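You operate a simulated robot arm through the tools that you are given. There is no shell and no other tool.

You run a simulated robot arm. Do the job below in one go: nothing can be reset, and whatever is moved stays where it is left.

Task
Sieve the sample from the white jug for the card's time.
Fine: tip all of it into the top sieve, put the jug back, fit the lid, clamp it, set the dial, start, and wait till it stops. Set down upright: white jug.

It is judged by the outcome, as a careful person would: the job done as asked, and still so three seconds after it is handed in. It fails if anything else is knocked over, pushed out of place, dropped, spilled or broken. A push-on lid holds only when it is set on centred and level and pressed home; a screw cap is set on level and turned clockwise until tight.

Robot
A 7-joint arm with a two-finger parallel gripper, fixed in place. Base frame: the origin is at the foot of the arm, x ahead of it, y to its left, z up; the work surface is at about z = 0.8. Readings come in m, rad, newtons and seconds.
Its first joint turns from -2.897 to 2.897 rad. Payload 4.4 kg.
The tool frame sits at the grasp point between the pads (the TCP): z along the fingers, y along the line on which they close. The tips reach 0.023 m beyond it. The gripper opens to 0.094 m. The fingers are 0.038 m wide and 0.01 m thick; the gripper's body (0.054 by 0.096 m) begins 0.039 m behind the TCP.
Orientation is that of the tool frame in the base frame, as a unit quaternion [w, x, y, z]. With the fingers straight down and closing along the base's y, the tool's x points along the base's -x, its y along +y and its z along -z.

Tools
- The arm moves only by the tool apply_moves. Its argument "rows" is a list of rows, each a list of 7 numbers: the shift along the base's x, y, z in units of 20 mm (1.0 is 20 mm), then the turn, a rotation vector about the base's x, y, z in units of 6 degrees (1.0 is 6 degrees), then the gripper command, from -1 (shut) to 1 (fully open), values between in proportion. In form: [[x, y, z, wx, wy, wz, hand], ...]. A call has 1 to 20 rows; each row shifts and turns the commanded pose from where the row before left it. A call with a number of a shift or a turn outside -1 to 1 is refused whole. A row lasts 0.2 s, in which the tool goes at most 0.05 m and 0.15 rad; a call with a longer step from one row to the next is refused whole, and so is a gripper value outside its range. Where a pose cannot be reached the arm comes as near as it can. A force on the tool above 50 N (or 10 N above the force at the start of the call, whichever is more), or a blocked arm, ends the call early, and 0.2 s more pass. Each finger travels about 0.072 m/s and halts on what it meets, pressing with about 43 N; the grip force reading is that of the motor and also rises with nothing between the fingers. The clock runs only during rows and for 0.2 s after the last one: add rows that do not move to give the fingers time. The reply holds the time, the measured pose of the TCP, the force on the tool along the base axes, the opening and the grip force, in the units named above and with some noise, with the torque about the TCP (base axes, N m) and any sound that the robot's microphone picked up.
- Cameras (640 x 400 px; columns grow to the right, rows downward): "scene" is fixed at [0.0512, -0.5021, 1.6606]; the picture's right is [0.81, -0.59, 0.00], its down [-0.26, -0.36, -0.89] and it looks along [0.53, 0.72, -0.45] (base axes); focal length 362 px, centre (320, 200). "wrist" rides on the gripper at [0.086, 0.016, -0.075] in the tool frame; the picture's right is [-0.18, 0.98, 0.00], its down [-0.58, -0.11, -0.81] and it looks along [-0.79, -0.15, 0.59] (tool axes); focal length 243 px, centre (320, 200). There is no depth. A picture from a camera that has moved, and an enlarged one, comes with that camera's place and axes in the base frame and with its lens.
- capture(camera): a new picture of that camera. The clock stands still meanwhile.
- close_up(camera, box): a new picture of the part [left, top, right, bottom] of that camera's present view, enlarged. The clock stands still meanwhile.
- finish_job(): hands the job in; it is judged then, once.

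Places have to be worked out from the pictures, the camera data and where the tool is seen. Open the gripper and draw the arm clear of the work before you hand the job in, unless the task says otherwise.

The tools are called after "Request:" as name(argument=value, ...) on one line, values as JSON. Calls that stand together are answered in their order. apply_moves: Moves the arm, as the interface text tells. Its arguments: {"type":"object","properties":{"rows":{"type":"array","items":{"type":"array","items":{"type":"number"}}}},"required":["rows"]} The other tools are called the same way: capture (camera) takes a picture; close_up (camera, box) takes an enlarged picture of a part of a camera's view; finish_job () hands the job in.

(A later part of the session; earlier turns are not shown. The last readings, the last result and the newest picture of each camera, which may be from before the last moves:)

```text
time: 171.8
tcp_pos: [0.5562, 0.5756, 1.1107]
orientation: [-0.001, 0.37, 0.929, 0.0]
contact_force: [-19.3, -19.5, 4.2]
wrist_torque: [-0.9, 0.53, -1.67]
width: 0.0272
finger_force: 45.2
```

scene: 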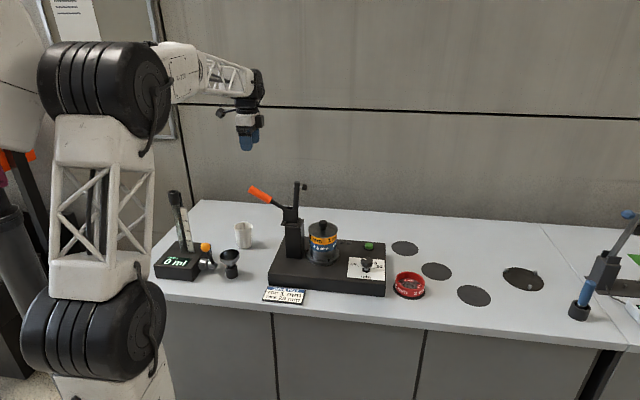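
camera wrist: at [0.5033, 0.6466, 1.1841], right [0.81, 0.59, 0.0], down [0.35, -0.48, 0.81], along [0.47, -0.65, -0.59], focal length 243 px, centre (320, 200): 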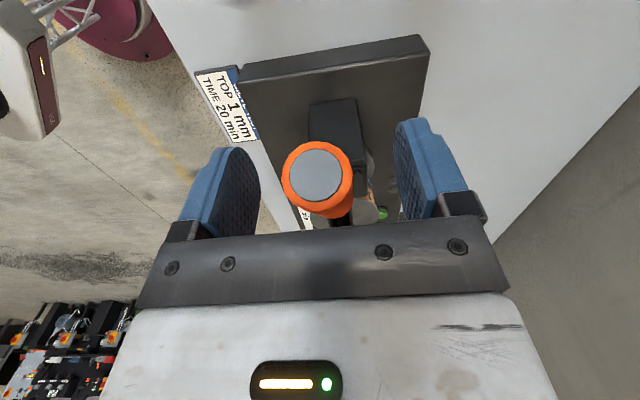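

There's about 27 N of sideways load, so the grip centre is a little off. I'll ease the hand back along e2.

Request:
apply_moves(rows=[[-0.08, -0.08, 0, 0, 0, 0, -1], [-0.04, -0.04, 0, 0, 0, 0, -1], [0, 0, 0, 0, 0, 0, -1]])

```text
time: 172.5
tcp_pos: [0.555, 0.5759, 1.111]
orientation: [0.001, 0.37, 0.929, 0.003]
contact_force: [13.8, 19.2, -5.2]
wrist_torque: [-0.31, 0.89, -1.93]
width: 0.0275
finger_force: 44.0
stopped in row 3: the force on the tool passed its limit at 53 N (the readings are from after the stop); the commanded pose is now the measured one
```

The load reversed, and there is a yaw torque of about −1.9 N·m. I'll relieve it with a small negative yaw and a hair of shift.

Request:
apply_moves(rows=[[0.02, 0.02, 0, 0, 0, -0.15, -1], [0, 0, 0, 0, 0, 0, -1]])

```text
time: 173.1
tcp_pos: [0.5549, 0.575, 1.1103]
orientation: [0.0, 0.377, 0.926, 0.004]
contact_force: [14.2, 12.3, -4.0]
wrist_torque: [-0.65, 0.6, -1.56]
width: 0.0269
finger_force: 44.9
```

Request:
apply_moves(rows=[[0.02, 0.02, 0, 0, 0, -0.3, -1], [0, 0, 0, 0, 0, 0, -1]])

Request:
apply_moves(rows=[[0.01, 0.01, 0, 0, 0, -0.3, -1], [0, 0, 0, 0, 0, 0, -1]])

```text
time: 173.7
tcp_pos: [0.5558, 0.5756, 1.1124]
orientation: [0.0, 0.392, 0.92, 0.004]
contact_force: [4.5, 0.3, -3.9]
wrist_torque: [0.62, -0.86, 1.69]
width: 0.0269
finger_force: 45.0
```

```text
time: 174.3
tcp_pos: [0.5545, 0.5774, 1.1114]
orientation: [0.0, 0.406, 0.914, 0.003]
contact_force: [-17.9, -10.1, -4.3]
wrist_torque: [1.02, -0.21, 1.77]
width: 0.0281
finger_force: 44.6
```

Request:
apply_moves(rows=[[-0.015, -0.015, 0, 0, 0, 0.38, -1], [0, 0, 0, 0, 0, 0, -1]])

```text
time: 174.9
tcp_pos: [0.5556, 0.5769, 1.1115]
orientation: [0.0, 0.388, 0.922, 0.004]
contact_force: [-18.0, -5.0, 2.7]
wrist_torque: [0.28, -0.47, 0.76]
width: 0.0268
finger_force: 45.2
```

The side loads are now small. I'll start the arc with two small steps up and toward the stack and check the force.

Request:
apply_moves(rows=[[0.135, -0.167, 0.368, 0, 0, 0, -1], [0.169, -0.16, 0.356, 0, 0, 0, -1], [0, 0, 0, 0, 0, 0, -1]])

Request:
close_up(camera="scene", box=[210, 140, 320, 230])

```text
time: 175.9
tcp_pos: [0.5625, 0.5691, 1.1251]
orientation: [0.001, 0.388, 0.922, 0.004]
contact_force: [10.8, 14.7, -7.5]
wrist_torque: [0.89, -0.27, 0.95]
width: 0.0265
finger_force: 44.9
stopped in row 3: the force on the tool passed its limit at 52 N (the readings are from after the stop); the commanded pose is now the measured one
```

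```text
4.44 times, centred on (265, 185) of scene
camera zoom: at [0.0512, -0.5021, 1.6606], right [0.81, -0.59, 0.0], down [-0.26, -0.36, -0.89], along [0.53, 0.72, -0.45], focal length 1610 px, centre (564, 267)
```

zoom: 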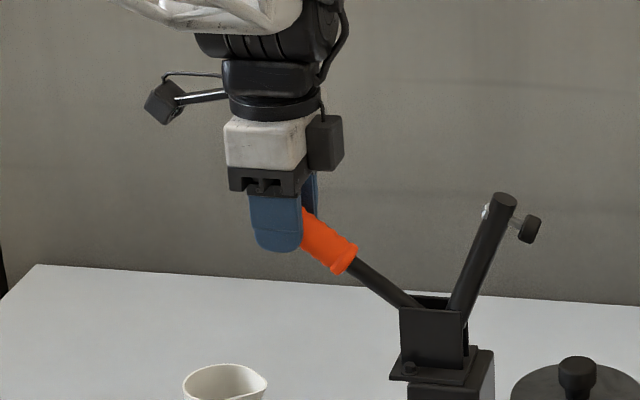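

The clamp works as a linkage: the bar has already swung about 24° for a small handle motion, with little effort. I'll go on with small steps along a slightly corrected plane direction, watching the side force.

Request:
apply_moves(rows=[[0.02, 0.02, 0, 0, 0, 0, -1], [0.08, -0.08, 0.175, 0, 0, 0, -1], [0.08, -0.08, 0.175, 0, 0, 0, -1], [0, 0, 0, 0, 0, 0, -1]])

Request:
close_up(camera="scene", box=[210, 140, 340, 260])

```text
time: 176.9
tcp_pos: [0.5659, 0.5666, 1.1313]
orientation: [0.001, 0.388, 0.922, 0.004]
contact_force: [14.4, 4.8, -24.7]
wrist_torque: [1.47, 0.67, 1.2]
width: 0.0268
finger_force: 44.4
```

```text
3.33 times, centred on (275, 200) of scene
camera zoom: at [0.0512, -0.5021, 1.6606], right [0.81, -0.59, 0.0], down [-0.26, -0.36, -0.89], along [0.53, 0.72, -0.45], focal length 1208 px, centre (470, 200)
```

zoom: 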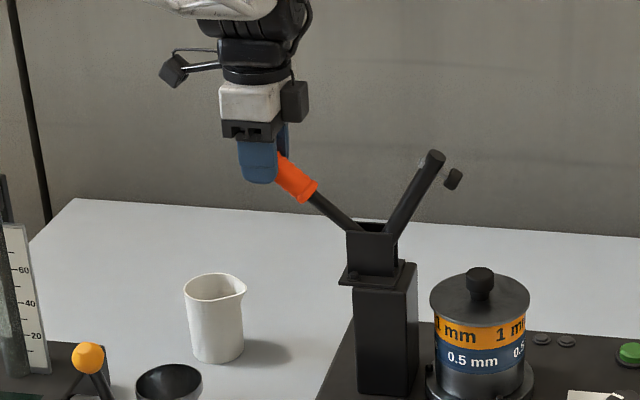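

The bar is about 35° from vertical now and following smoothly. I'll carry on along the arc in small steps.

Request:
apply_moves(rows=[[0.115, -0.12, 0.18, 0, 0, 0, -1], [0.115, -0.12, 0.175, 0, 0, 0, -1], [0, 0, 0, 0, 0, 0, -1]])

Request:
close_up(camera="scene", box=[210, 140, 340, 260])

```text
time: 177.7
tcp_pos: [0.5693, 0.5634, 1.1404]
orientation: [0.0, 0.387, 0.922, 0.004]
contact_force: [-1.5, -10.7, -23.8]
wrist_torque: [1.46, 0.54, 1.06]
width: 0.0268
finger_force: 45.1
```

```text
3.33 times, centred on (275, 200) of scene
camera zoom: at [0.0512, -0.5021, 1.6606], right [0.81, -0.59, 0.0], down [-0.26, -0.36, -0.89], along [0.53, 0.72, -0.45], focal length 1208 px, centre (470, 200)
```

zoom: 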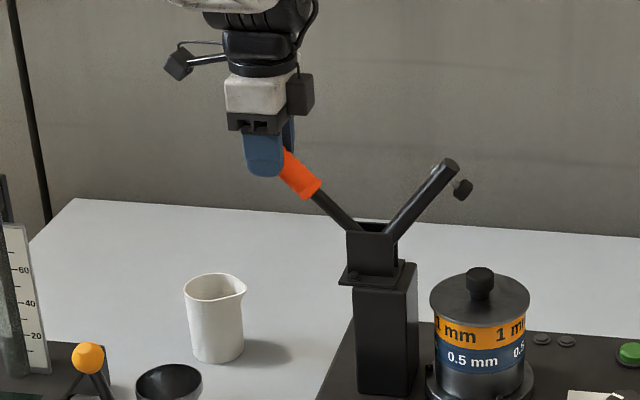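

Request:
apply_moves(rows=[[0.19, -0.19, 0.28, 0, 0, 0, -1], [0.2, -0.2, 0.27, 0, 0, 0, -1], [0, 0, 0, 0, 0, 0, -1]])

Request:
close_up(camera="scene", box=[210, 140, 340, 260])

```text
time: 178.5
tcp_pos: [0.5778, 0.5554, 1.1508]
orientation: [0.001, 0.387, 0.922, 0.005]
contact_force: [-27.0, -19.8, -9.8]
wrist_torque: [1.25, 0.51, 0.62]
width: 0.0267
finger_force: 45.1
```

```text
3.33 times, centred on (275, 200) of scene
camera zoom: at [0.0512, -0.5021, 1.6606], right [0.81, -0.59, 0.0], down [-0.26, -0.36, -0.89], along [0.53, 0.72, -0.45], focal length 1208 px, centre (470, 200)
```

zoom: 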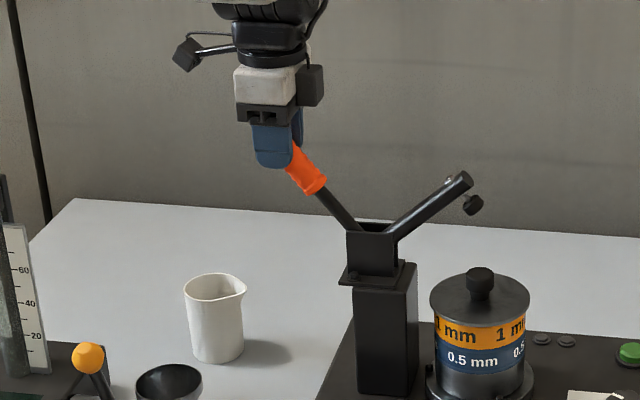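

Side force is building toward −e2, so the real plane is turned slightly more. I'll correct the direction and carry on.

Request:
apply_moves(rows=[[-0.045, -0.045, 0, 0, 0, 0, -1], [0.2, -0.22, 0.26, 0, 0, 0, -1], [0.2, -0.22, 0.25, 0, 0, 0, -1], [0, 0, 0, 0, 0, 0, -1]])

Request:
close_up(camera="scene", box=[210, 140, 340, 260])

```text
time: 179.4
tcp_pos: [0.586, 0.5452, 1.1591]
orientation: [0.002, 0.388, 0.922, 0.006]
contact_force: [19.8, 17.2, -3.8]
wrist_torque: [-0.65, 0.63, -0.8]
width: 0.0266
finger_force: 45.3
stopped in row 4: the force on the tool passed its limit at 83 N (the readings are from after the stop); the commanded pose is now the measured one
```

```text
3.33 times, centred on (275, 200) of scene
camera zoom: at [0.0512, -0.5021, 1.6606], right [0.81, -0.59, 0.0], down [-0.26, -0.36, -0.89], along [0.53, 0.72, -0.45], focal length 1208 px, centre (470, 200)
```

zoom: 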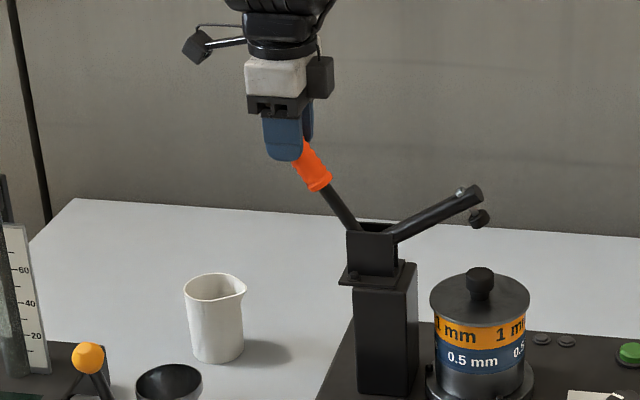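

Request:
apply_moves(rows=[[0.02, 0.02, 0, 0, 0, 0, -1], [0.13, -0.132, 0.14, 0, 0, 0, -1], [0.13, -0.132, 0.135, 0, 0, 0, -1], [0, 0, 0, 0, 0, 0, -1]])

Request:
close_up(camera="scene", box=[210, 140, 340, 260])

```text
time: 180.4
tcp_pos: [0.5905, 0.5406, 1.1642]
orientation: [0.001, 0.388, 0.922, 0.004]
contact_force: [22.5, 19.9, -25.7]
wrist_torque: [0.31, 1.42, -0.81]
width: 0.027
finger_force: 44.8
```

```text
3.33 times, centred on (275, 200) of scene
camera zoom: at [0.0512, -0.5021, 1.6606], right [0.81, -0.59, 0.0], down [-0.26, -0.36, -0.89], along [0.53, 0.72, -0.45], focal length 1208 px, centre (470, 200)
```

zoom: 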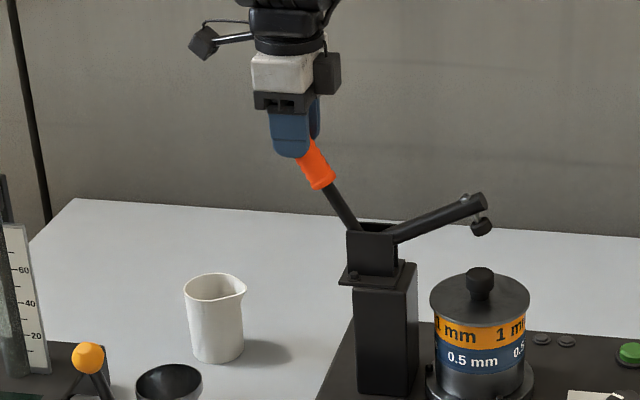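

Request:
apply_moves(rows=[[0.028, 0.028, -0.01, 0, 0, 0, -1], [0.145, -0.145, 0.11, 0, 0, 0, -1], [0.145, -0.145, 0.105, 0, 0, 0, -1], [0, 0, 0, 0, 0, 0, -1]])

Request:
close_up(camera="scene", box=[210, 140, 340, 260])

```text
time: 181.4
tcp_pos: [0.5975, 0.5347, 1.1704]
orientation: [0.001, 0.388, 0.922, 0.004]
contact_force: [-2.3, -2.8, -24.4]
wrist_torque: [0.28, 1.4, -0.61]
width: 0.0268
finger_force: 45.3
```

```text
3.33 times, centred on (275, 200) of scene
camera zoom: at [0.0512, -0.5021, 1.6606], right [0.81, -0.59, 0.0], down [-0.26, -0.36, -0.89], along [0.53, 0.72, -0.45], focal length 1208 px, centre (470, 200)
```

zoom: 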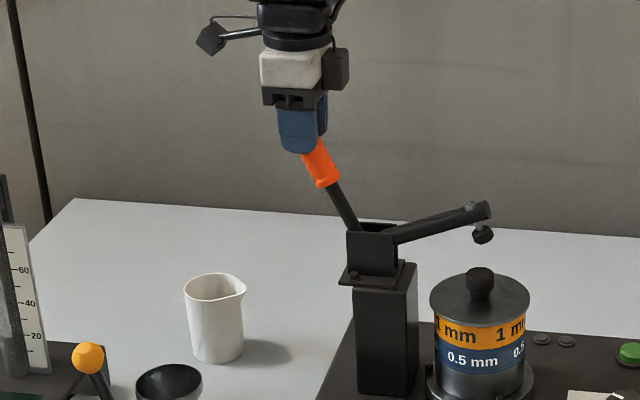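

The side forces are near zero now. I'll keep going along the arc.

Request:
apply_moves(rows=[[0.16, -0.163, 0.11, 0, 0, 0, -1], [0.16, -0.163, 0.1, 0, 0, 0, -1], [0, 0, 0, 0, 0, 0, -1]])

Request:
apply_moves(rows=[[0.16, -0.163, 0.09, 0, 0, 0, -1], [0.16, -0.163, 0.08, 0, 0, 0, -1], [0, 0, 0, 0, 0, 0, -1]])

Request:
close_up(camera="scene", box=[210, 140, 340, 260])

```text
time: 182.2
tcp_pos: [0.6036, 0.5284, 1.1747]
orientation: [0.0, 0.387, 0.922, 0.004]
contact_force: [-10.5, -10.7, -29.0]
wrist_torque: [0.23, 1.45, -0.39]
width: 0.0269
finger_force: 44.9
```

```text
time: 183.0
tcp_pos: [0.6105, 0.5221, 1.1775]
orientation: [0.002, 0.387, 0.922, 0.005]
contact_force: [-14.4, -7.3, -10.5]
wrist_torque: [0.15, 1.46, -0.38]
width: 0.0269
finger_force: 45.0
```

```text
3.33 times, centred on (275, 200) of scene
camera zoom: at [0.0512, -0.5021, 1.6606], right [0.81, -0.59, 0.0], down [-0.26, -0.36, -0.89], along [0.53, 0.72, -0.45], focal length 1208 px, centre (470, 200)
```

zoom: 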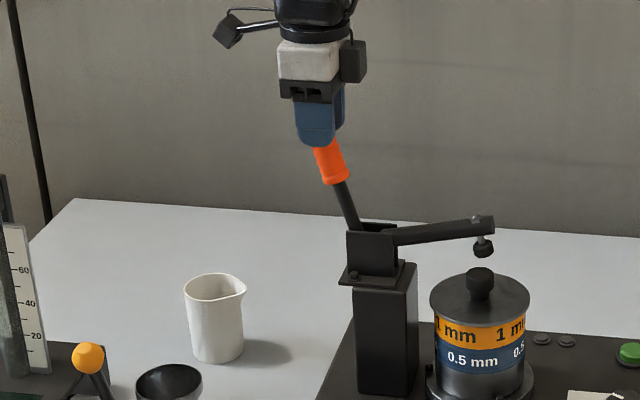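

The pad is now just above the knob. I'll keep moving the handle in small steps.

Request:
apply_moves(rows=[[0.15, -0.18, 0.07, 0, 0, 0, -1], [0.16, -0.165, 0.06, 0, 0, 0, -1], [0, 0, 0, 0, 0, 0, -1]])

Request:
apply_moves(rows=[[0.16, -0.165, 0.05, 0, 0, 0, -1], [0.16, -0.165, 0.04, 0, 0, 0, -1], [0, 0, 0, 0, 0, 0, -1]])

Request:
close_up(camera="scene", box=[230, 150, 340, 260])

```text
time: 183.8
tcp_pos: [0.6172, 0.5146, 1.1812]
orientation: [0.002, 0.387, 0.922, 0.006]
contact_force: [-22.0, -3.1, 10.0]
wrist_torque: [0.28, 1.76, -0.28]
width: 0.0271
finger_force: 45.2
```

```text
time: 184.6
tcp_pos: [0.6217, 0.5096, 1.1835]
orientation: [0.001, 0.388, 0.922, 0.007]
contact_force: [-13.8, 4.4, 20.2]
wrist_torque: [0.15, 1.98, -0.47]
width: 0.0269
finger_force: 44.3
```

```text
3.64 times, centred on (285, 205) of scene
camera zoom: at [0.0512, -0.5021, 1.6606], right [0.81, -0.59, 0.0], down [-0.26, -0.36, -0.89], along [0.53, 0.72, -0.45], focal length 1318 px, centre (447, 182)
```

zoom: 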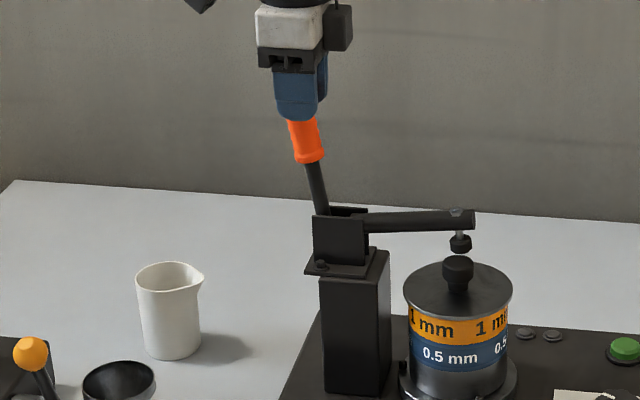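

Request:
apply_moves(rows=[[0.15, -0.15, 0.1, 0, 0, 0, -1], [0.15, -0.155, 0.06, 0, 0, 0, -1], [0, 0, 0, 0, 0, 0, -1]])

Request:
apply_moves(rows=[[0.15, -0.155, 0.06, 0, 0, 0, -1], [0.15, -0.155, 0.03, 0, 0, 0, -1], [0, 0, 0, 0, 0, 0, -1]])

Request:
close_up(camera="scene", box=[230, 150, 340, 260])

```text
time: 185.4
tcp_pos: [0.6282, 0.5034, 1.1837]
orientation: [0.002, 0.388, 0.922, 0.004]
contact_force: [-8.9, 4.5, -5.0]
wrist_torque: [0.15, 1.61, -0.44]
width: 0.0266
finger_force: 44.7
```

```text
time: 186.3
tcp_pos: [0.6346, 0.4965, 1.1839]
orientation: [0.001, 0.387, 0.922, 0.005]
contact_force: [12.8, 13.9, -3.4]
wrist_torque: [-0.69, 1.02, -0.25]
width: 0.0267
finger_force: 44.6
stopped in row 3: the force on the tool passed its limit at 51 N (the readings are from after the stop); the commanded pose is now the measured one
```

```text
3.64 times, centred on (285, 205) of scene
camera zoom: at [0.0512, -0.5021, 1.6606], right [0.81, -0.59, 0.0], down [-0.26, -0.36, -0.89], along [0.53, 0.72, -0.45], focal length 1318 px, centre (447, 182)
```

zoom: 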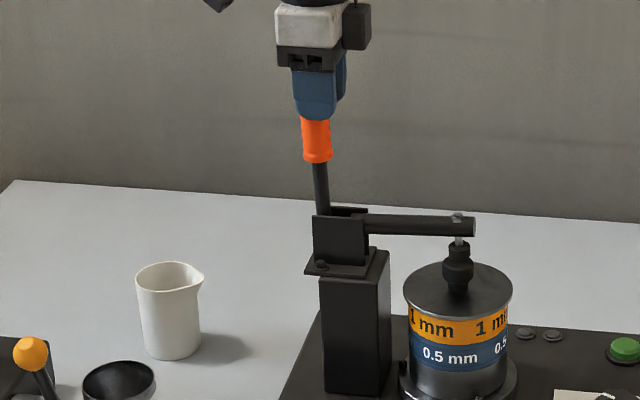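

The pad now bears on the knob. I'll ease the side load and push the handle on toward its stop so the toggle locks.

Request:
apply_moves(rows=[[0.02, 0.02, 0, 0, 0, 0, -1], [0.1, -0.1, 0.01, 0, 0, 0, -1], [0.1, -0.1, 0.0, 0, 0, 0, -1], [0, 0, 0, 0, 0, 0, -1]])

Request:
close_up(camera="scene", box=[230, 150, 340, 260])

```text
time: 187.3
tcp_pos: [0.6407, 0.4919, 1.1851]
orientation: [0.001, 0.388, 0.922, 0.004]
contact_force: [16.4, 24.4, -12.7]
wrist_torque: [0.08, 1.09, -0.4]
width: 0.0268
finger_force: 44.8
```

```text
3.64 times, centred on (285, 205) of scene
camera zoom: at [0.0512, -0.5021, 1.6606], right [0.81, -0.59, 0.0], down [-0.26, -0.36, -0.89], along [0.53, 0.72, -0.45], focal length 1318 px, centre (447, 182)
```

zoom: 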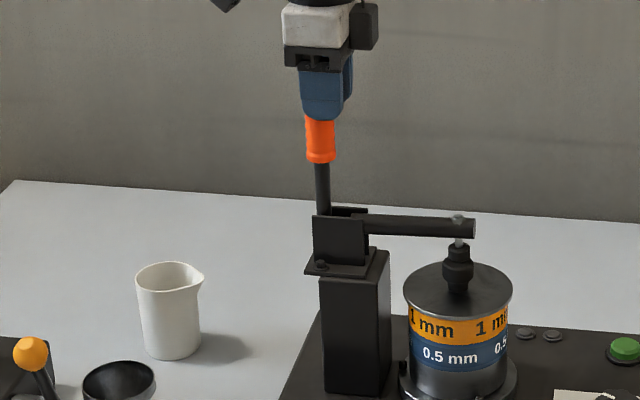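

Request:
apply_moves(rows=[[0.03, 0.03, -0.01, 0, 0, 0, -1], [0.14, -0.135, -0.01, 0, 0, 0, -1], [0.14, -0.135, -0.02, 0, 0, 0, -1], [0, 0, 0, 0, 0, 0, -1]])

Request:
close_up(camera="scene", box=[230, 150, 340, 260])

```text
time: 188.3
tcp_pos: [0.6438, 0.4853, 1.186]
orientation: [0.001, 0.388, 0.922, 0.005]
contact_force: [-13.5, -4.5, 7.2]
wrist_torque: [0.23, 1.7, -0.13]
width: 0.0266
finger_force: 44.7
```

```text
3.64 times, centred on (285, 205) of scene
camera zoom: at [0.0512, -0.5021, 1.6606], right [0.81, -0.59, 0.0], down [-0.26, -0.36, -0.89], along [0.53, 0.72, -0.45], focal length 1318 px, centre (447, 182)
```

zoom: 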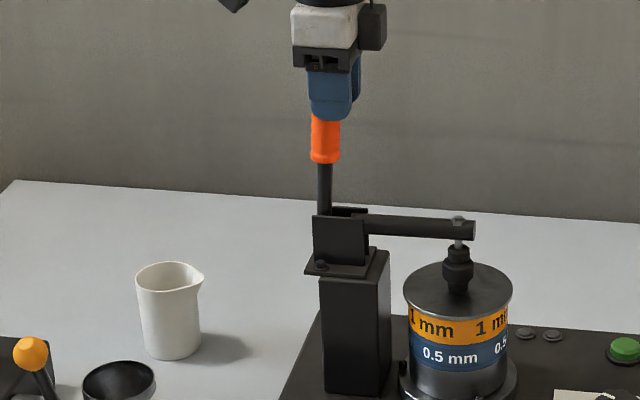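

Request:
apply_moves(rows=[[0.14, -0.14, -0.02, 0, 0, 0, -1], [0.14, -0.14, -0.03, 0, 0, 0, -1], [0, 0, 0, 0, 0, 0, -1]])

Request:
apply_moves(rows=[[0.14, -0.14, -0.04, 0, 0, 0, -1], [0.14, -0.14, -0.05, 0, 0, 0, -1], [0, 0, 0, 0, 0, 0, -1]])

Request:
close_up(camera="scene", box=[230, 150, 340, 260])

```text
time: 189.1
tcp_pos: [0.6508, 0.4795, 1.1835]
orientation: [0.001, 0.387, 0.922, 0.004]
contact_force: [0.1, 8.0, 7.7]
wrist_torque: [0.35, 1.68, -0.17]
width: 0.0266
finger_force: 45.3
```

```text
time: 189.9
tcp_pos: [0.6566, 0.4749, 1.1829]
orientation: [0.0, 0.387, 0.922, 0.005]
contact_force: [-22.3, -14.9, 19.4]
wrist_torque: [0.25, 2.0, 0.23]
width: 0.0268
finger_force: 44.8
```

```text
3.64 times, centred on (285, 205) of scene
camera zoom: at [0.0512, -0.5021, 1.6606], right [0.81, -0.59, 0.0], down [-0.26, -0.36, -0.89], along [0.53, 0.72, -0.45], focal length 1318 px, centre (447, 182)
```

zoom: 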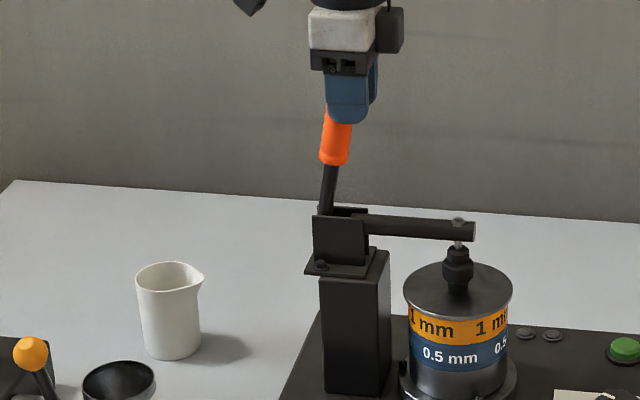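

The handle is past vertical and still moving freely. I'll continue in small relieved steps toward its stop.

Request:
apply_moves(rows=[[-0.02, -0.02, 0.02, 0, 0, 0, -1], [0.14, -0.14, -0.02, 0, 0, 0, -1], [0.14, -0.14, -0.04, 0, 0, 0, -1], [0, 0, 0, 0, 0, 0, -1]])

Request:
apply_moves(rows=[[0.14, -0.14, -0.05, 0, 0, 0, -1], [0.14, -0.14, -0.06, 0, 0, 0, -1], [0, 0, 0, 0, 0, 0, -1]])

Request:
close_up(camera="scene", box=[230, 150, 340, 260])

```text
time: 190.6
tcp_pos: [0.6575, 0.4743, 1.1831]
orientation: [0.0, 0.386, 0.923, 0.004]
contact_force: [-19.0, 3.8, 4.7]
wrist_torque: [-1.25, 0.23, 0.62]
width: 0.0269
finger_force: 44.6
stopped in row 3: the force on the tool passed its limit at 55 N (the readings are from after the stop); the commanded pose is now the measured one
```

```text
time: 191.0
tcp_pos: [0.6569, 0.4736, 1.1835]
orientation: [-0.001, 0.386, 0.923, 0.005]
contact_force: [-17.5, 7.7, 4.7]
wrist_torque: [-1.21, 0.2, 0.57]
width: 0.0268
finger_force: 44.9
stopped in row 1: the force on the tool passed its limit at 56 N (the readings are from after the stop); the commanded pose is now the measured one
```

```text
3.64 times, centred on (285, 205) of scene
camera zoom: at [0.0512, -0.5021, 1.6606], right [0.81, -0.59, 0.0], down [-0.26, -0.36, -0.89], along [0.53, 0.72, -0.45], focal length 1318 px, centre (447, 182)
```

zoom: 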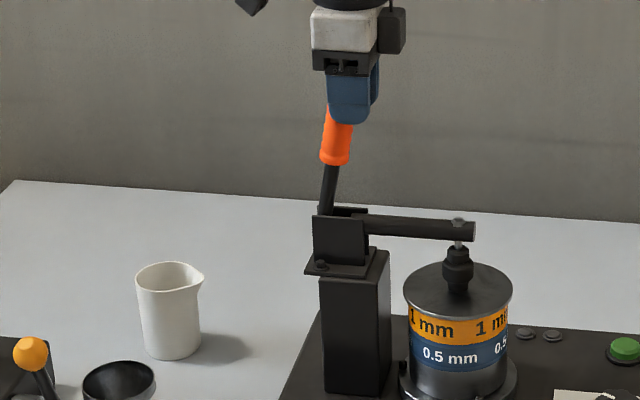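

The handle has reached a firm stop past vertical, with the bar level and the pad pressed on the knob. I'll release the handle, rise, and check that it stays locked.

Request:
apply_moves(rows=[[0, 0, 0, 0, 0, 0, -0.2], [0, 0, 0, 0, 0, 0, 0.4], [0, 0, 0, 0, 0, 0, 0.4], [0, 0, 0.5, 0, 0, 0, 0.4], [0, 0, 1, 0, 0, 0, 0.4], [0, 0, 1, 0, 0, 0, 0.4], [0, 0, 1, 0, 0, 0, 0.4], [0, 0, 1, 0, 0, 0, 0.4], [0, 0, 1, 0, 0, 0, 0.4], [0, 0, 0.5, 0, 0, 0, 0.4], [0, 0, 0, 0, 0, 0, 0.4]])

Request:
close_up(camera="scene", box=[230, 150, 340, 260])

Request:
close_up(camera="scene", box=[290, 200, 360, 260])

```text
time: 193.4
tcp_pos: [0.6589, 0.4728, 1.3021]
orientation: [-0.001, 0.386, 0.923, 0.004]
contact_force: [-0.4, 0.4, 0.8]
wrist_torque: [-0.03, 0.0, -0.01]
width: 0.0657
finger_force: 0.1
```

```text
3.64 times, centred on (285, 205) of scene
camera zoom: at [0.0512, -0.5021, 1.6606], right [0.81, -0.59, 0.0], down [-0.26, -0.36, -0.89], along [0.53, 0.72, -0.45], focal length 1318 px, centre (447, 182)
```

zoom: 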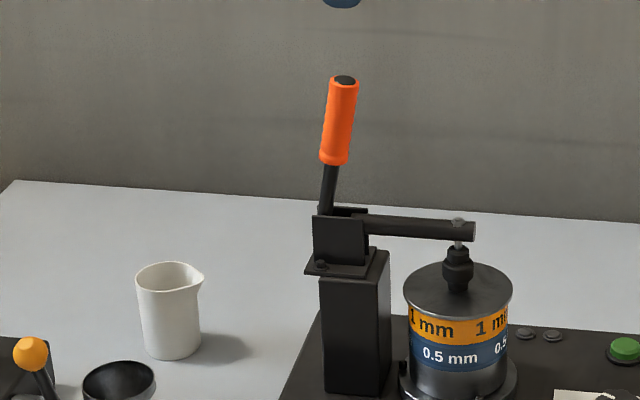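

```text
6.67 times, centred on (325, 230) of scene
camera zoom: at [0.0512, -0.5021, 1.6606], right [0.81, -0.59, 0.0], down [-0.26, -0.36, -0.89], along [0.53, 0.72, -0.45], focal length 2416 px, centre (287, 0)
```

zoom: 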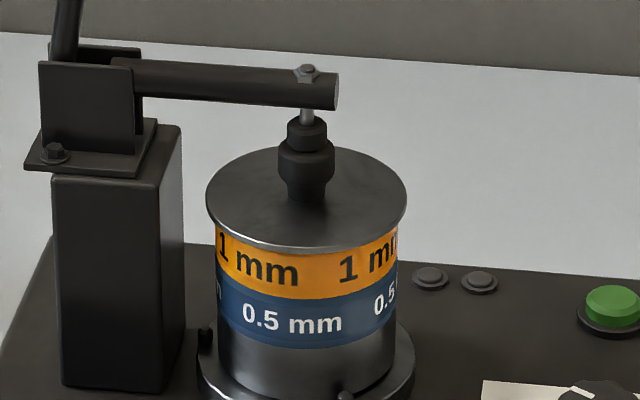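

The clamp holds: the handle is past centre and the pad is centred on the lid knob. Next is the dial near (0.80, 0.247). I'll move above it with a yaw that leaves room for 120° clockwise.

Request:
apply_moves(rows=[[0.445, -0.707, 0, 0, 0, 0.68, 0.4], [0.445, -0.707, 0, 0, 0, 0.68, 0.4], [0.445, -0.707, 0, 0, 0, 0.68, 0.4], [0.445, -0.707, 0, 0, 0, 0.68, 0.4], [0.445, -0.707, 0, 0, 0, 0.68, 0.4], [0.445, -0.707, 0, 0, 0, 0.68, 0.4], [0.445, -0.707, 0, 0, 0, 0.68, 0.4], [0.445, -0.707, 0, 0, 0, 0.68, 0.4], [0.445, -0.707, -0.7, 0, 0, 0.68, 0.4], [0.445, -0.707, -0.9, 0, 0, 0.68, 0.4], [0.445, -0.707, -0.9, 0, 0, 0.68, 0.4], [0.445, -0.707, -0.9, 0, 0, 0.68, 0.4], [0.445, -0.707, -0.9, 0, 0, 0.68, 0.4], [0.445, -0.707, -0.9, 0, 0, 0.68, 0.4], [0.445, -0.707, -0.9, 0, 0, 0.68, 0.4], [0.445, -0.707, -0.9, 0, 0, 0.68, 0.4], [0, 0, 0, 0, 0, 0, 0.4]])

Request:
capture(camera="wrist")

Request:
close_up(camera="scene", box=[310, 150, 430, 290])

```text
time: 197.0
tcp_pos: [0.8006, 0.2455, 1.163]
orientation: [-0.003, -0.173, 0.985, 0.003]
contact_force: [-0.8, -1.1, -0.4]
wrist_torque: [-0.01, -0.02, 0.01]
width: 0.0655
finger_force: 0.1
```

```text
taken
camera wrist: at [0.7152, 0.2322, 1.2376], right [-0.16, 0.99, 0.01], down [0.59, 0.09, 0.8], along [0.79, 0.13, -0.6], focal length 243 px, centre (320, 200)
```

wrist: 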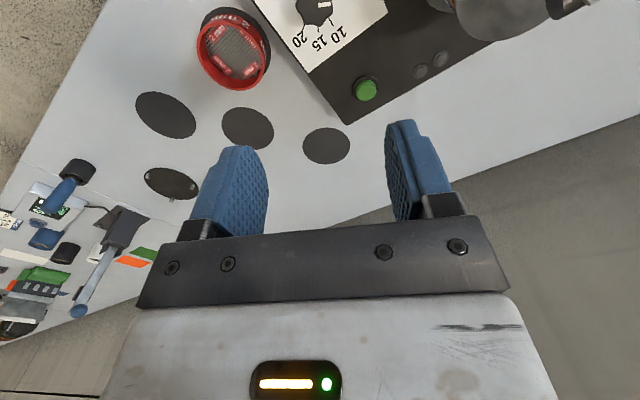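

```text
2.86 times, centred on (370, 220) of scene
camera zoom: at [0.0512, -0.5021, 1.6606], right [0.81, -0.59, 0.0], down [-0.26, -0.36, -0.89], along [0.53, 0.72, -0.45], focal length 1035 px, centre (177, 143)
```

zoom: 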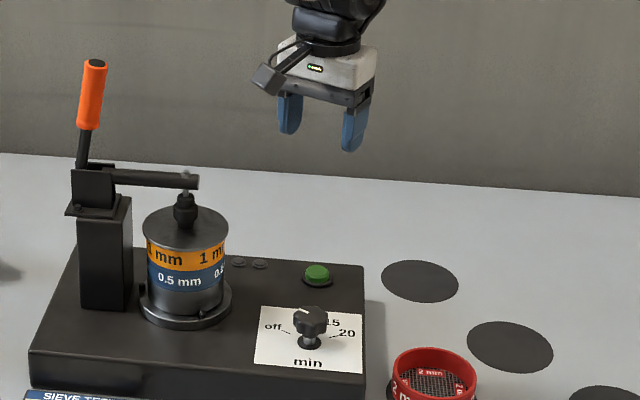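

I need a better look at the knob, so I'll back off toward the robot a bit and go lower.

Request:
apply_moves(rows=[[-1, -0.2, -0.8, 0, 0, 0, 0.4], [-1, -0.2, -0.8, 0, 0, 0, 0.4], [-1, -0.2, -0.8, 0, 0, 0, 0.4], [-1, -0.2, -0.8, 0, 0, 0, 0.4], [-1, -0.2, -0.8, 0, 0, 0, 0.4], [0, 0, 0, 0, 0, 0, 0.4]])

Request:
capture(camera="wrist")

Request:
close_up(camera="wrist", box=[260, 0, 420, 110])

```text
time: 198.4
tcp_pos: [0.7033, 0.2254, 1.0833]
orientation: [-0.003, -0.173, 0.985, 0.003]
contact_force: [-0.5, 0.1, -0.3]
wrist_torque: [-0.03, 0.01, 0.0]
width: 0.0659
finger_force: 0.1
```

```text
taken
camera wrist: at [0.6181, 0.2109, 1.1565], right [-0.16, 0.99, 0.01], down [0.59, 0.09, 0.8], along [0.79, 0.13, -0.6], focal length 243 px, centre (320, 200)
```

wrist: 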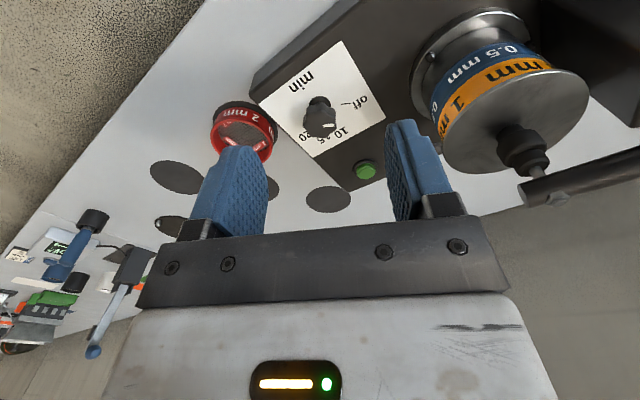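

```text
3.64 times, centred on (340, 55) of wrist
camera zoom: at [0.6181, 0.2109, 1.1565], right [-0.16, 0.99, 0.01], down [0.59, 0.09, 0.8], along [0.79, 0.13, -0.6], focal length 882 px, centre (247, 727)
```

zoom: 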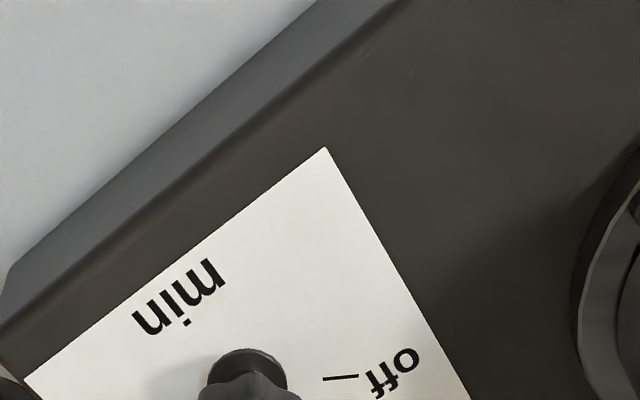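

Request:
close_up(camera="wrist", box=[250, 40, 400, 185])

Request:
close_up(camera="scene", box=[340, 235, 400, 290])

```text
2.76 times, centred on (325, 112) of wrist
camera zoom: at [0.6181, 0.2109, 1.1565], right [-0.16, 0.99, 0.01], down [0.59, 0.09, 0.8], along [0.79, 0.13, -0.6], focal length 669 px, centre (306, 441)
```

zoom: 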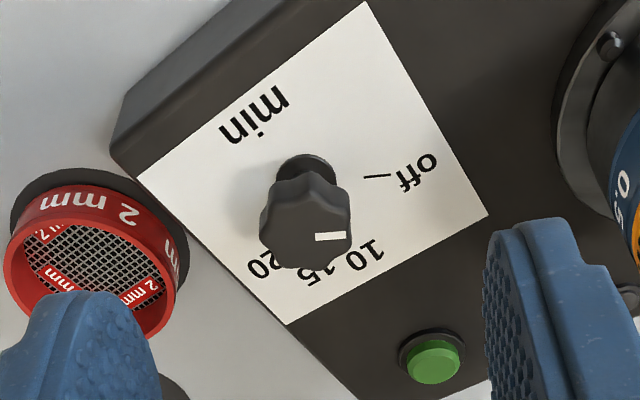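

```text
7.27 times, centred on (370, 262) of scene
camera zoom: at [0.0512, -0.5021, 1.6606], right [0.81, -0.59, 0.0], down [-0.26, -0.36, -0.89], along [0.53, 0.72, -0.45], focal length 2635 px, centre (-44, -254)
```

zoom: 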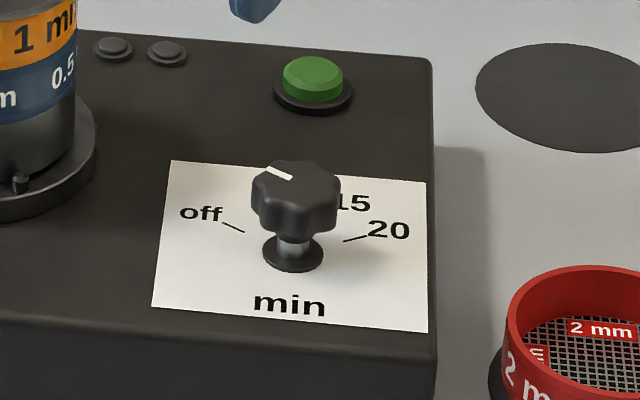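

The dial axis is near (0.7965, 0.241), with the knob head about 42 mm across and its top near z 0.912. I'll move over it and lower, then verify alignment from the scene camera.

Request:
apply_moves(rows=[[0.932, 0.156, 0, 0, 0, 0, 0.6], [0.932, 0.156, 0, 0, 0, 0, 0.6], [0.932, 0.156, 0, 0, 0, 0, 0.6], [0.932, 0.156, 0, 0, 0, 0, 0.6], [0.932, 0.156, 0, 0, 0, 0, 0.6], [0, 0, -1, 0, 0, 0, 0.6], [0, 0, -1, 0, 0, 0, 0.6], [0, 0, -1, 0, 0, 0, 0.6], [0, 0, -1, 0, 0, 0, 0.6], [0, 0, -1, 0, 0, 0, 0.6], [0, 0, -1, 0, 0, 0, 0.6], [0, 0, 0, 0, 0, 0, 0.6]])

Request:
close_up(camera="scene", box=[330, 210, 410, 290])

Request:
capture(camera="wrist")

```text
time: 201.0
tcp_pos: [0.7935, 0.2427, 0.9632]
orientation: [-0.003, -0.174, 0.985, 0.004]
contact_force: [0.4, -0.7, -0.2]
wrist_torque: [-0.02, -0.02, 0.02]
width: 0.0752
finger_force: 0.0
```

```text
5.00 times, centred on (370, 250) of scene
camera zoom: at [0.0512, -0.5021, 1.6606], right [0.81, -0.59, 0.0], down [-0.26, -0.36, -0.89], along [0.53, 0.72, -0.45], focal length 1812 px, centre (70, -50)
```

zoom: 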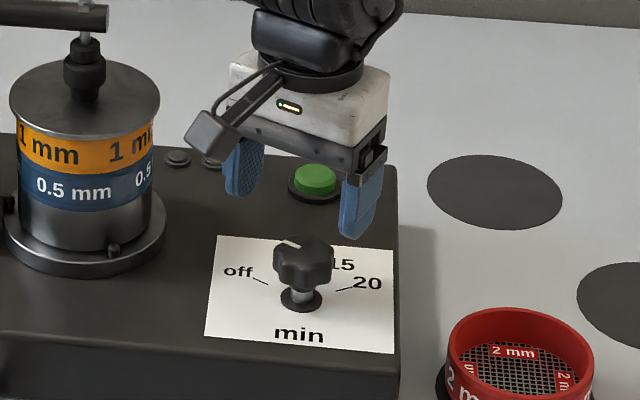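

```text
taken
camera wrist: at [0.7079, 0.2285, 1.037], right [-0.16, 0.99, 0.01], down [0.59, 0.09, 0.8], along [0.79, 0.13, -0.6], focal length 243 px, centre (320, 200)
```

wrist: 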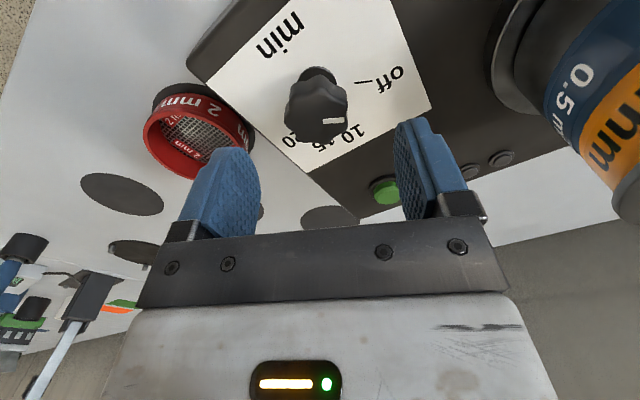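

The knob is centred under the fingers within about 1 mm. I'll lower to grip height and close.

Request:
apply_moves(rows=[[0.02, -0.05, -1, 0, 0, 0, 0.6], [0, 0, -1, 0, 0, 0, 0.6], [0, 0, -0.8, 0, 0, 0, 0.6], [0, 0, -0.45, 0, 0, 0, 0.6], [0, 0, 0, 0, 0, 0, 0.6]])

Request:
apply_moves(rows=[[0, 0, 0, 0, 0, 0, 0.2], [0, 0, 0, 0, 0, 0, 0], [0, 0, 0, 0, 0, 0, -1], [0, 0, 0, 0, 0, 0, -1], [0, 0, 0, 0, 0, 0, -1]])

Request:
close_up(camera="scene", box=[330, 210, 410, 290])

Request:
capture(camera="wrist")

```text
time: 202.2
tcp_pos: [0.7933, 0.2427, 0.8985]
orientation: [-0.003, -0.172, 0.985, 0.003]
contact_force: [0.0, -0.7, -0.8]
wrist_torque: [-0.01, 0.0, 0.0]
width: 0.0753
finger_force: 0.0
```

```text
time: 203.4
tcp_pos: [0.7956, 0.2408, 0.8979]
orientation: [-0.003, -0.172, 0.985, 0.003]
contact_force: [4.1, -12.9, 0.9]
wrist_torque: [-0.84, -0.29, -0.2]
width: 0.0416
finger_force: 45.0
stopped in row 5: the force on the tool passed its limit at 52 N (the readings are from after the stop); the commanded pose is now the measured one
```

```text
5.00 times, centred on (370, 250) of scene
camera zoom: at [0.0512, -0.5021, 1.6606], right [0.81, -0.59, 0.0], down [-0.26, -0.36, -0.89], along [0.53, 0.72, -0.45], focal length 1812 px, centre (70, -50)
```

zoom: 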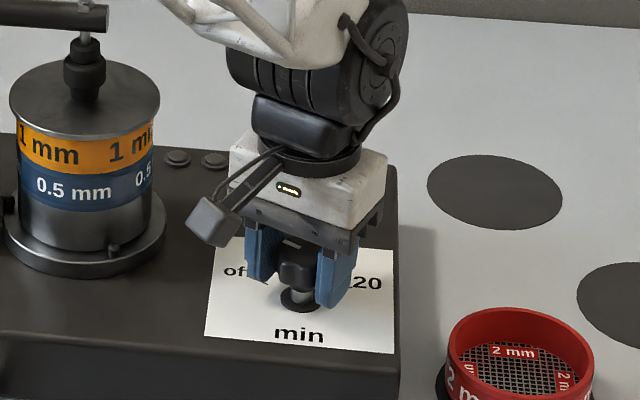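

```text
taken
camera wrist: at [0.7098, 0.2262, 0.9726], right [-0.16, 0.99, 0.01], down [0.59, 0.09, 0.8], along [0.79, 0.13, -0.6], focal length 243 px, centre (320, 200)
```

wrist: 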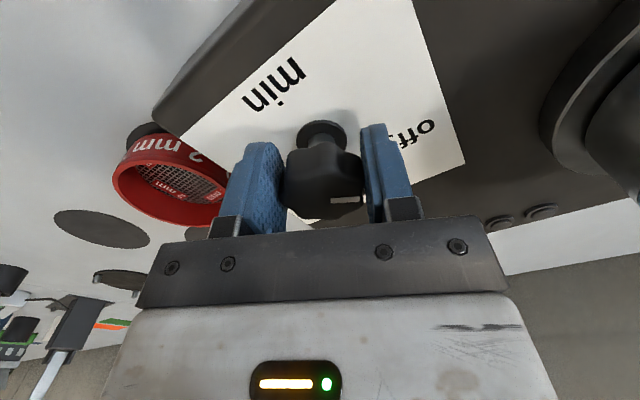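

The knob is gripped. I'll relieve the slight side load and turn clockwise in stages.

Request:
apply_moves(rows=[[0.005, -0.02, 0, 0, 0, 0, -1], [0, 0, 0, 0, 0, -0.5, -1], [0, 0, 0, 0, 0, -0.5, -1], [0, 0, 0, 0, 0, -0.5, -1], [0, 0, 0, 0, 0, -0.5, -1], [0, 0, 0, 0, 0, 0, -1]])

Request:
capture(camera="wrist")

```text
time: 204.8
tcp_pos: [0.7947, 0.2418, 0.8986]
orientation: [-0.002, -0.069, 0.998, 0.004]
contact_force: [10.1, 9.8, 4.9]
wrist_torque: [-0.35, -0.34, 0.02]
width: 0.0418
finger_force: 45.4
```

```text
taken
camera wrist: at [0.7082, 0.2456, 0.9725], right [0.05, 1.0, 0.01], down [0.59, -0.03, 0.8], along [0.8, -0.04, -0.6], focal length 243 px, centre (320, 200)
```

wrist: 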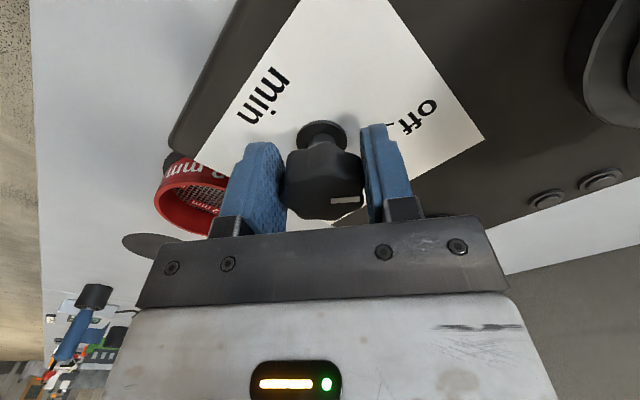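

The knob turns with the gripper. I'll continue clockwise in bigger stages.

Request:
apply_moves(rows=[[0, 0, 0, 0, 0, -0.6, -1], [0, 0, 0, 0, 0, -0.6, -1], [0, 0, 0, 0, 0, -0.6, -1], [0, 0, 0, 0, 0, -0.6, -1], [0, 0, 0, 0, 0, -0.6, -1], [0, 0, 0, 0, 0, -0.6, -1], [0, 0, 0, 0, 0, 0, -1]])

```text
time: 205.8
tcp_pos: [0.7937, 0.2442, 0.8971]
orientation: [-0.002, 0.035, 0.999, 0.004]
contact_force: [-4.9, 11.5, 1.9]
wrist_torque: [-0.17, -0.02, 0.07]
width: 0.0416
finger_force: 45.1
stopped in row 4: the force on the tool passed its limit at 53 N (the readings are from after the stop); the commanded pose is now the measured one
```

Request:
apply_moves(rows=[[0, 0.03, 0, 0, 0, 0, -1], [0, 0, 0, 0, 0, -0.5, -1], [0, 0, 0, 0, 0, -0.5, -1], [0, 0, 0, 0, 0, -0.5, -1], [0, 0, 0, 0, 0, 0, -1]])

```text
time: 207.0
tcp_pos: [0.7948, 0.2454, 0.8978]
orientation: [-0.003, 0.114, 0.994, 0.004]
contact_force: [-3.8, 41.6, -0.3]
wrist_torque: [-0.15, 0.12, 0.23]
width: 0.0416
finger_force: 45.2
```

The side force shows the real axis is a few millimetres farther out, about (0.803, 0.245). I'll open slightly, re-centre and re-grip.

Request:
apply_moves(rows=[[0, 0.03, 0, 0, 0, 0, 0.15], [0, 0, 0, 0, 0, 0, 0.15], [0.2, 0, 0, 0, 0, 0, 0.15], [0.2, -0.03, 0, 0, 0, 0, 0.15], [0, 0, 0, 0, 0, 0, 0.15]])

Request:
capture(camera="wrist")

Request:
close_up(camera="scene", box=[340, 235, 400, 290])

```text
time: 208.2
tcp_pos: [0.8017, 0.243, 0.8985]
orientation: [-0.003, 0.113, 0.994, 0.004]
contact_force: [-0.3, -0.6, -1.0]
wrist_torque: [-0.04, 0.01, 0.0]
width: 0.0542
finger_force: 0.0
```

```text
taken
camera wrist: at [0.7235, 0.2776, 0.9724], right [0.4, 0.92, 0.01], down [0.54, -0.24, 0.8], along [0.74, -0.32, -0.6], focal length 243 px, centre (320, 200)
```

wrist: 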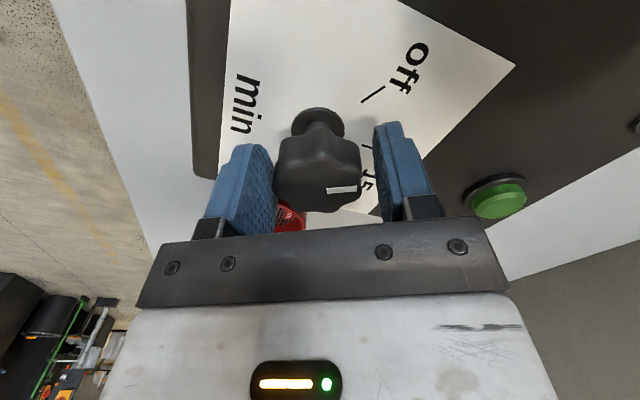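

```text
7.27 times, centred on (370, 262) of scene
camera zoom: at [0.0512, -0.5021, 1.6606], right [0.81, -0.59, 0.0], down [-0.26, -0.36, -0.89], along [0.53, 0.72, -0.45], focal length 2635 px, centre (-44, -254)
```

zoom: 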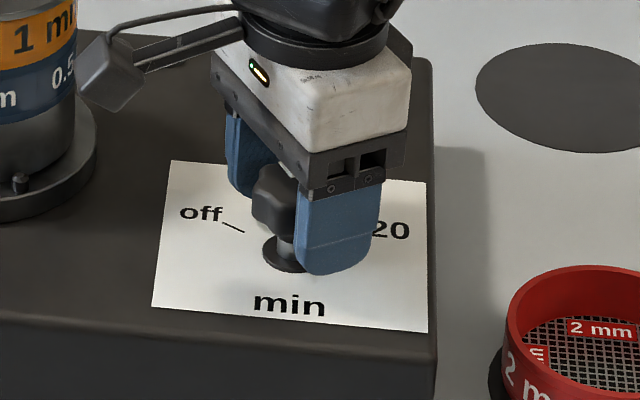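

The estimates average about (0.800, 0.2435), which is where I am now. I'll re-grip and continue turning clockwise while watching the side force.

Request:
apply_moves(rows=[[0, 0, 0, 0, 0, 0, -0.1], [0, 0, 0, 0, 0, 0, -1], [0, 0, 0, 0, 0, 0, -1], [0, 0, 0, 0, 0, 0, -1]])

Request:
apply_moves(rows=[[0, 0, 0, 0, 0, -0.5, -1], [0, 0, 0, 0, 0, -0.5, -1], [0, 0, 0, 0, 0, -0.5, -1], [0, 0, 0, 0, 0, -0.5, -1], [0, 0, 0, 0, 0, 0, -1]])

```text
time: 209.2
tcp_pos: [0.803, 0.2419, 0.8978]
orientation: [-0.002, 0.115, 0.993, 0.004]
contact_force: [-2.6, -22.9, 4.0]
wrist_torque: [-0.8, 0.17, 0.1]
width: 0.0413
finger_force: 45.0
```

```text
time: 210.2
tcp_pos: [0.8019, 0.2425, 0.8984]
orientation: [-0.002, 0.21, 0.978, 0.004]
contact_force: [-5.4, -13.8, 3.2]
wrist_torque: [-0.6, 0.14, 0.02]
width: 0.0413
finger_force: 44.6
stopped in row 4: the force on the tool passed its limit at 52 N (the readings are from after the stop); the commanded pose is now the measured one
```

Request:
apply_moves(rows=[[-0.012, -0.026, 0, 0, 0, 0, -1], [0, 0, 0, 0, 0, -0.5, -1], [0, 0, 0, 0, 0, -0.5, -1], [0, 0, 0, 0, 0, -0.5, -1], [0, 0, 0, 0, 0, 0, -1]])

```text
time: 211.4
tcp_pos: [0.8017, 0.2408, 0.8971]
orientation: [-0.002, 0.287, 0.958, 0.004]
contact_force: [-6.1, -14.6, 11.5]
wrist_torque: [-0.71, 0.22, 0.03]
width: 0.0414
finger_force: 45.2
```

Request:
apply_moves(rows=[[-0.012, -0.018, 0, 0, 0, -0.5, -1], [-0.003, -0.004, 0, 0, 0, -0.5, -1], [-0.003, -0.004, 0, 0, 0, -0.5, -1], [-0.003, -0.004, 0, 0, 0, -0.5, -1], [0, 0, 0, 0, 0, 0, -1]])

Request:
apply_moves(rows=[[0, 0, 0, 0, 0, -0.5, -1], [0, 0, 0, 0, 0, -0.5, -1], [0, 0, 0, 0, 0, -0.5, -1], [0, 0, 0, 0, 0, 0, -1]])

Request:
capture(camera="wrist")

```text
time: 212.6
tcp_pos: [0.8028, 0.2408, 0.8977]
orientation: [-0.001, 0.386, 0.922, 0.004]
contact_force: [1.6, -1.2, 7.3]
wrist_torque: [0.14, 0.84, -0.01]
width: 0.0413
finger_force: 44.9
```

```text
time: 213.6
tcp_pos: [0.8015, 0.2412, 0.8973]
orientation: [-0.001, 0.458, 0.889, 0.004]
contact_force: [3.2, 6.2, 13.3]
wrist_torque: [-0.57, 0.31, -0.06]
width: 0.0414
finger_force: 45.1
```

```text
taken
camera wrist: at [0.7656, 0.3204, 0.9722], right [0.91, 0.42, 0.01], down [0.25, -0.54, 0.8], along [0.34, -0.73, -0.6], focal length 243 px, centre (320, 200)
```

wrist: 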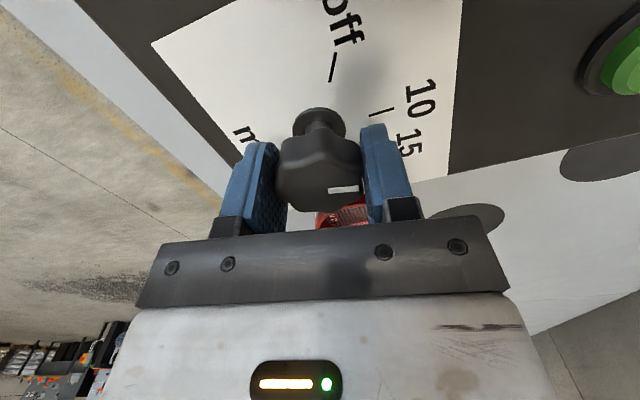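

Forces are small at this centre, and I've turned about 74° so far. I'll continue.

Request:
apply_moves(rows=[[0, 0, 0, 0, 0, -0.5, -1], [0, 0, 0, 0, 0, -0.5, -1], [0, 0, 0, 0, 0, -0.5, -1], [0, 0, 0, 0, 0, -0.5, -1], [0, 0, 0, 0, 0, 0, -1]])

Request:
apply_moves(rows=[[0, 0, 0, 0, 0, -0.5, -1], [0, 0, 0, 0, 0, -0.5, -1], [0, 0, 0, 0, 0, -0.5, -1], [0, 0, 0, 0, 0, -0.5, -1], [0, 0, 0, 0, 0, 0, -1]])

```text
time: 214.8
tcp_pos: [0.8016, 0.2417, 0.8981]
orientation: [0.0, 0.547, 0.837, 0.004]
contact_force: [-19.6, -9.2, 26.7]
wrist_torque: [-0.45, 0.7, 0.0]
width: 0.0411
finger_force: 45.1
```

```text
time: 216.0
tcp_pos: [0.8016, 0.2405, 0.8967]
orientation: [0.0, 0.632, 0.775, 0.004]
contact_force: [-7.3, -4.0, 10.0]
wrist_torque: [0.03, 0.66, 0.0]
width: 0.0414
finger_force: 45.4
```

Request:
apply_moves(rows=[[0, 0, 0, 0, 0, -0.5, -1], [0, 0, 0, 0, 0, -0.5, -1], [0, 0, 0, 0, 0, -0.5, -1], [0, 0, 0, 0, 0, -0.5, -1], [0, 0, 0, 0, 0, 0, -1]])

Request:
apply_moves(rows=[[0, 0, 0, 0, 0, -0.5, -1], [0, 0, 0, 0, 0, -0.5, -1], [0, 0, 0, 0, 0, -0.5, -1], [0, 0, 0, 0, 0, 0, -1]])

Request:
capture(camera="wrist")

Request:
close_up(camera="scene", box=[340, 235, 400, 290])

```text
time: 217.2
tcp_pos: [0.8015, 0.2396, 0.8964]
orientation: [0.0, 0.71, 0.705, 0.004]
contact_force: [-27.9, -24.0, 16.0]
wrist_torque: [-0.44, 0.58, 0.02]
width: 0.0411
finger_force: 45.0
```

```text
time: 217.9
tcp_pos: [0.8011, 0.2415, 0.8978]
orientation: [0.001, 0.755, 0.655, 0.004]
contact_force: [-8.0, -5.6, 6.6]
wrist_torque: [-0.64, 0.97, 0.02]
width: 0.0411
finger_force: 45.5
stopped in row 3: the force on the tool passed its limit at 52 N (the readings are from after the stop); the commanded pose is now the measured one
```

```text
taken
camera wrist: at [0.8298, 0.3241, 0.9714], right [0.95, -0.32, 0.0], down [-0.19, -0.56, 0.8], along [-0.26, -0.76, -0.6], focal length 243 px, centre (320, 200)
```

wrist: 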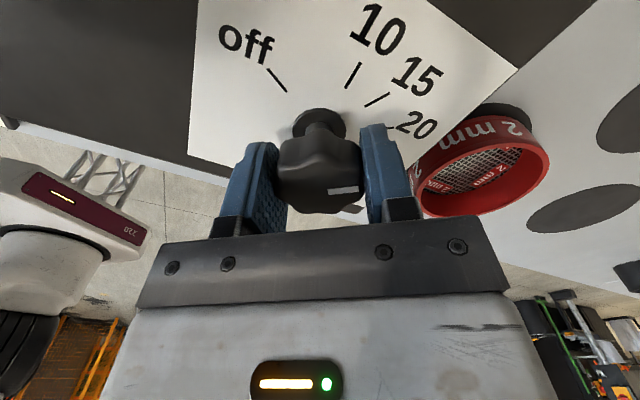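

```text
7.27 times, centred on (370, 262) of scene
camera zoom: at [0.0512, -0.5021, 1.6606], right [0.81, -0.59, 0.0], down [-0.26, -0.36, -0.89], along [0.53, 0.72, -0.45], focal length 2635 px, centre (-44, -254)
```

zoom: 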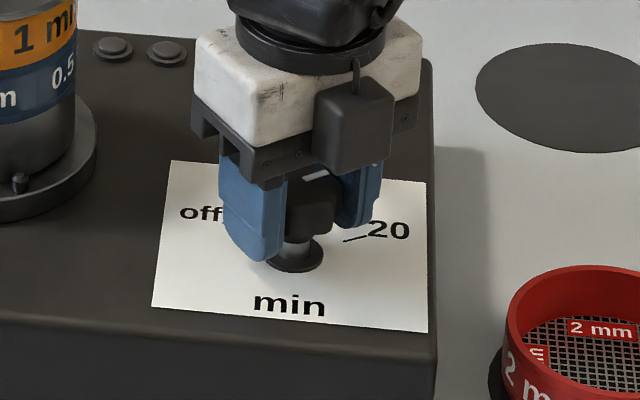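

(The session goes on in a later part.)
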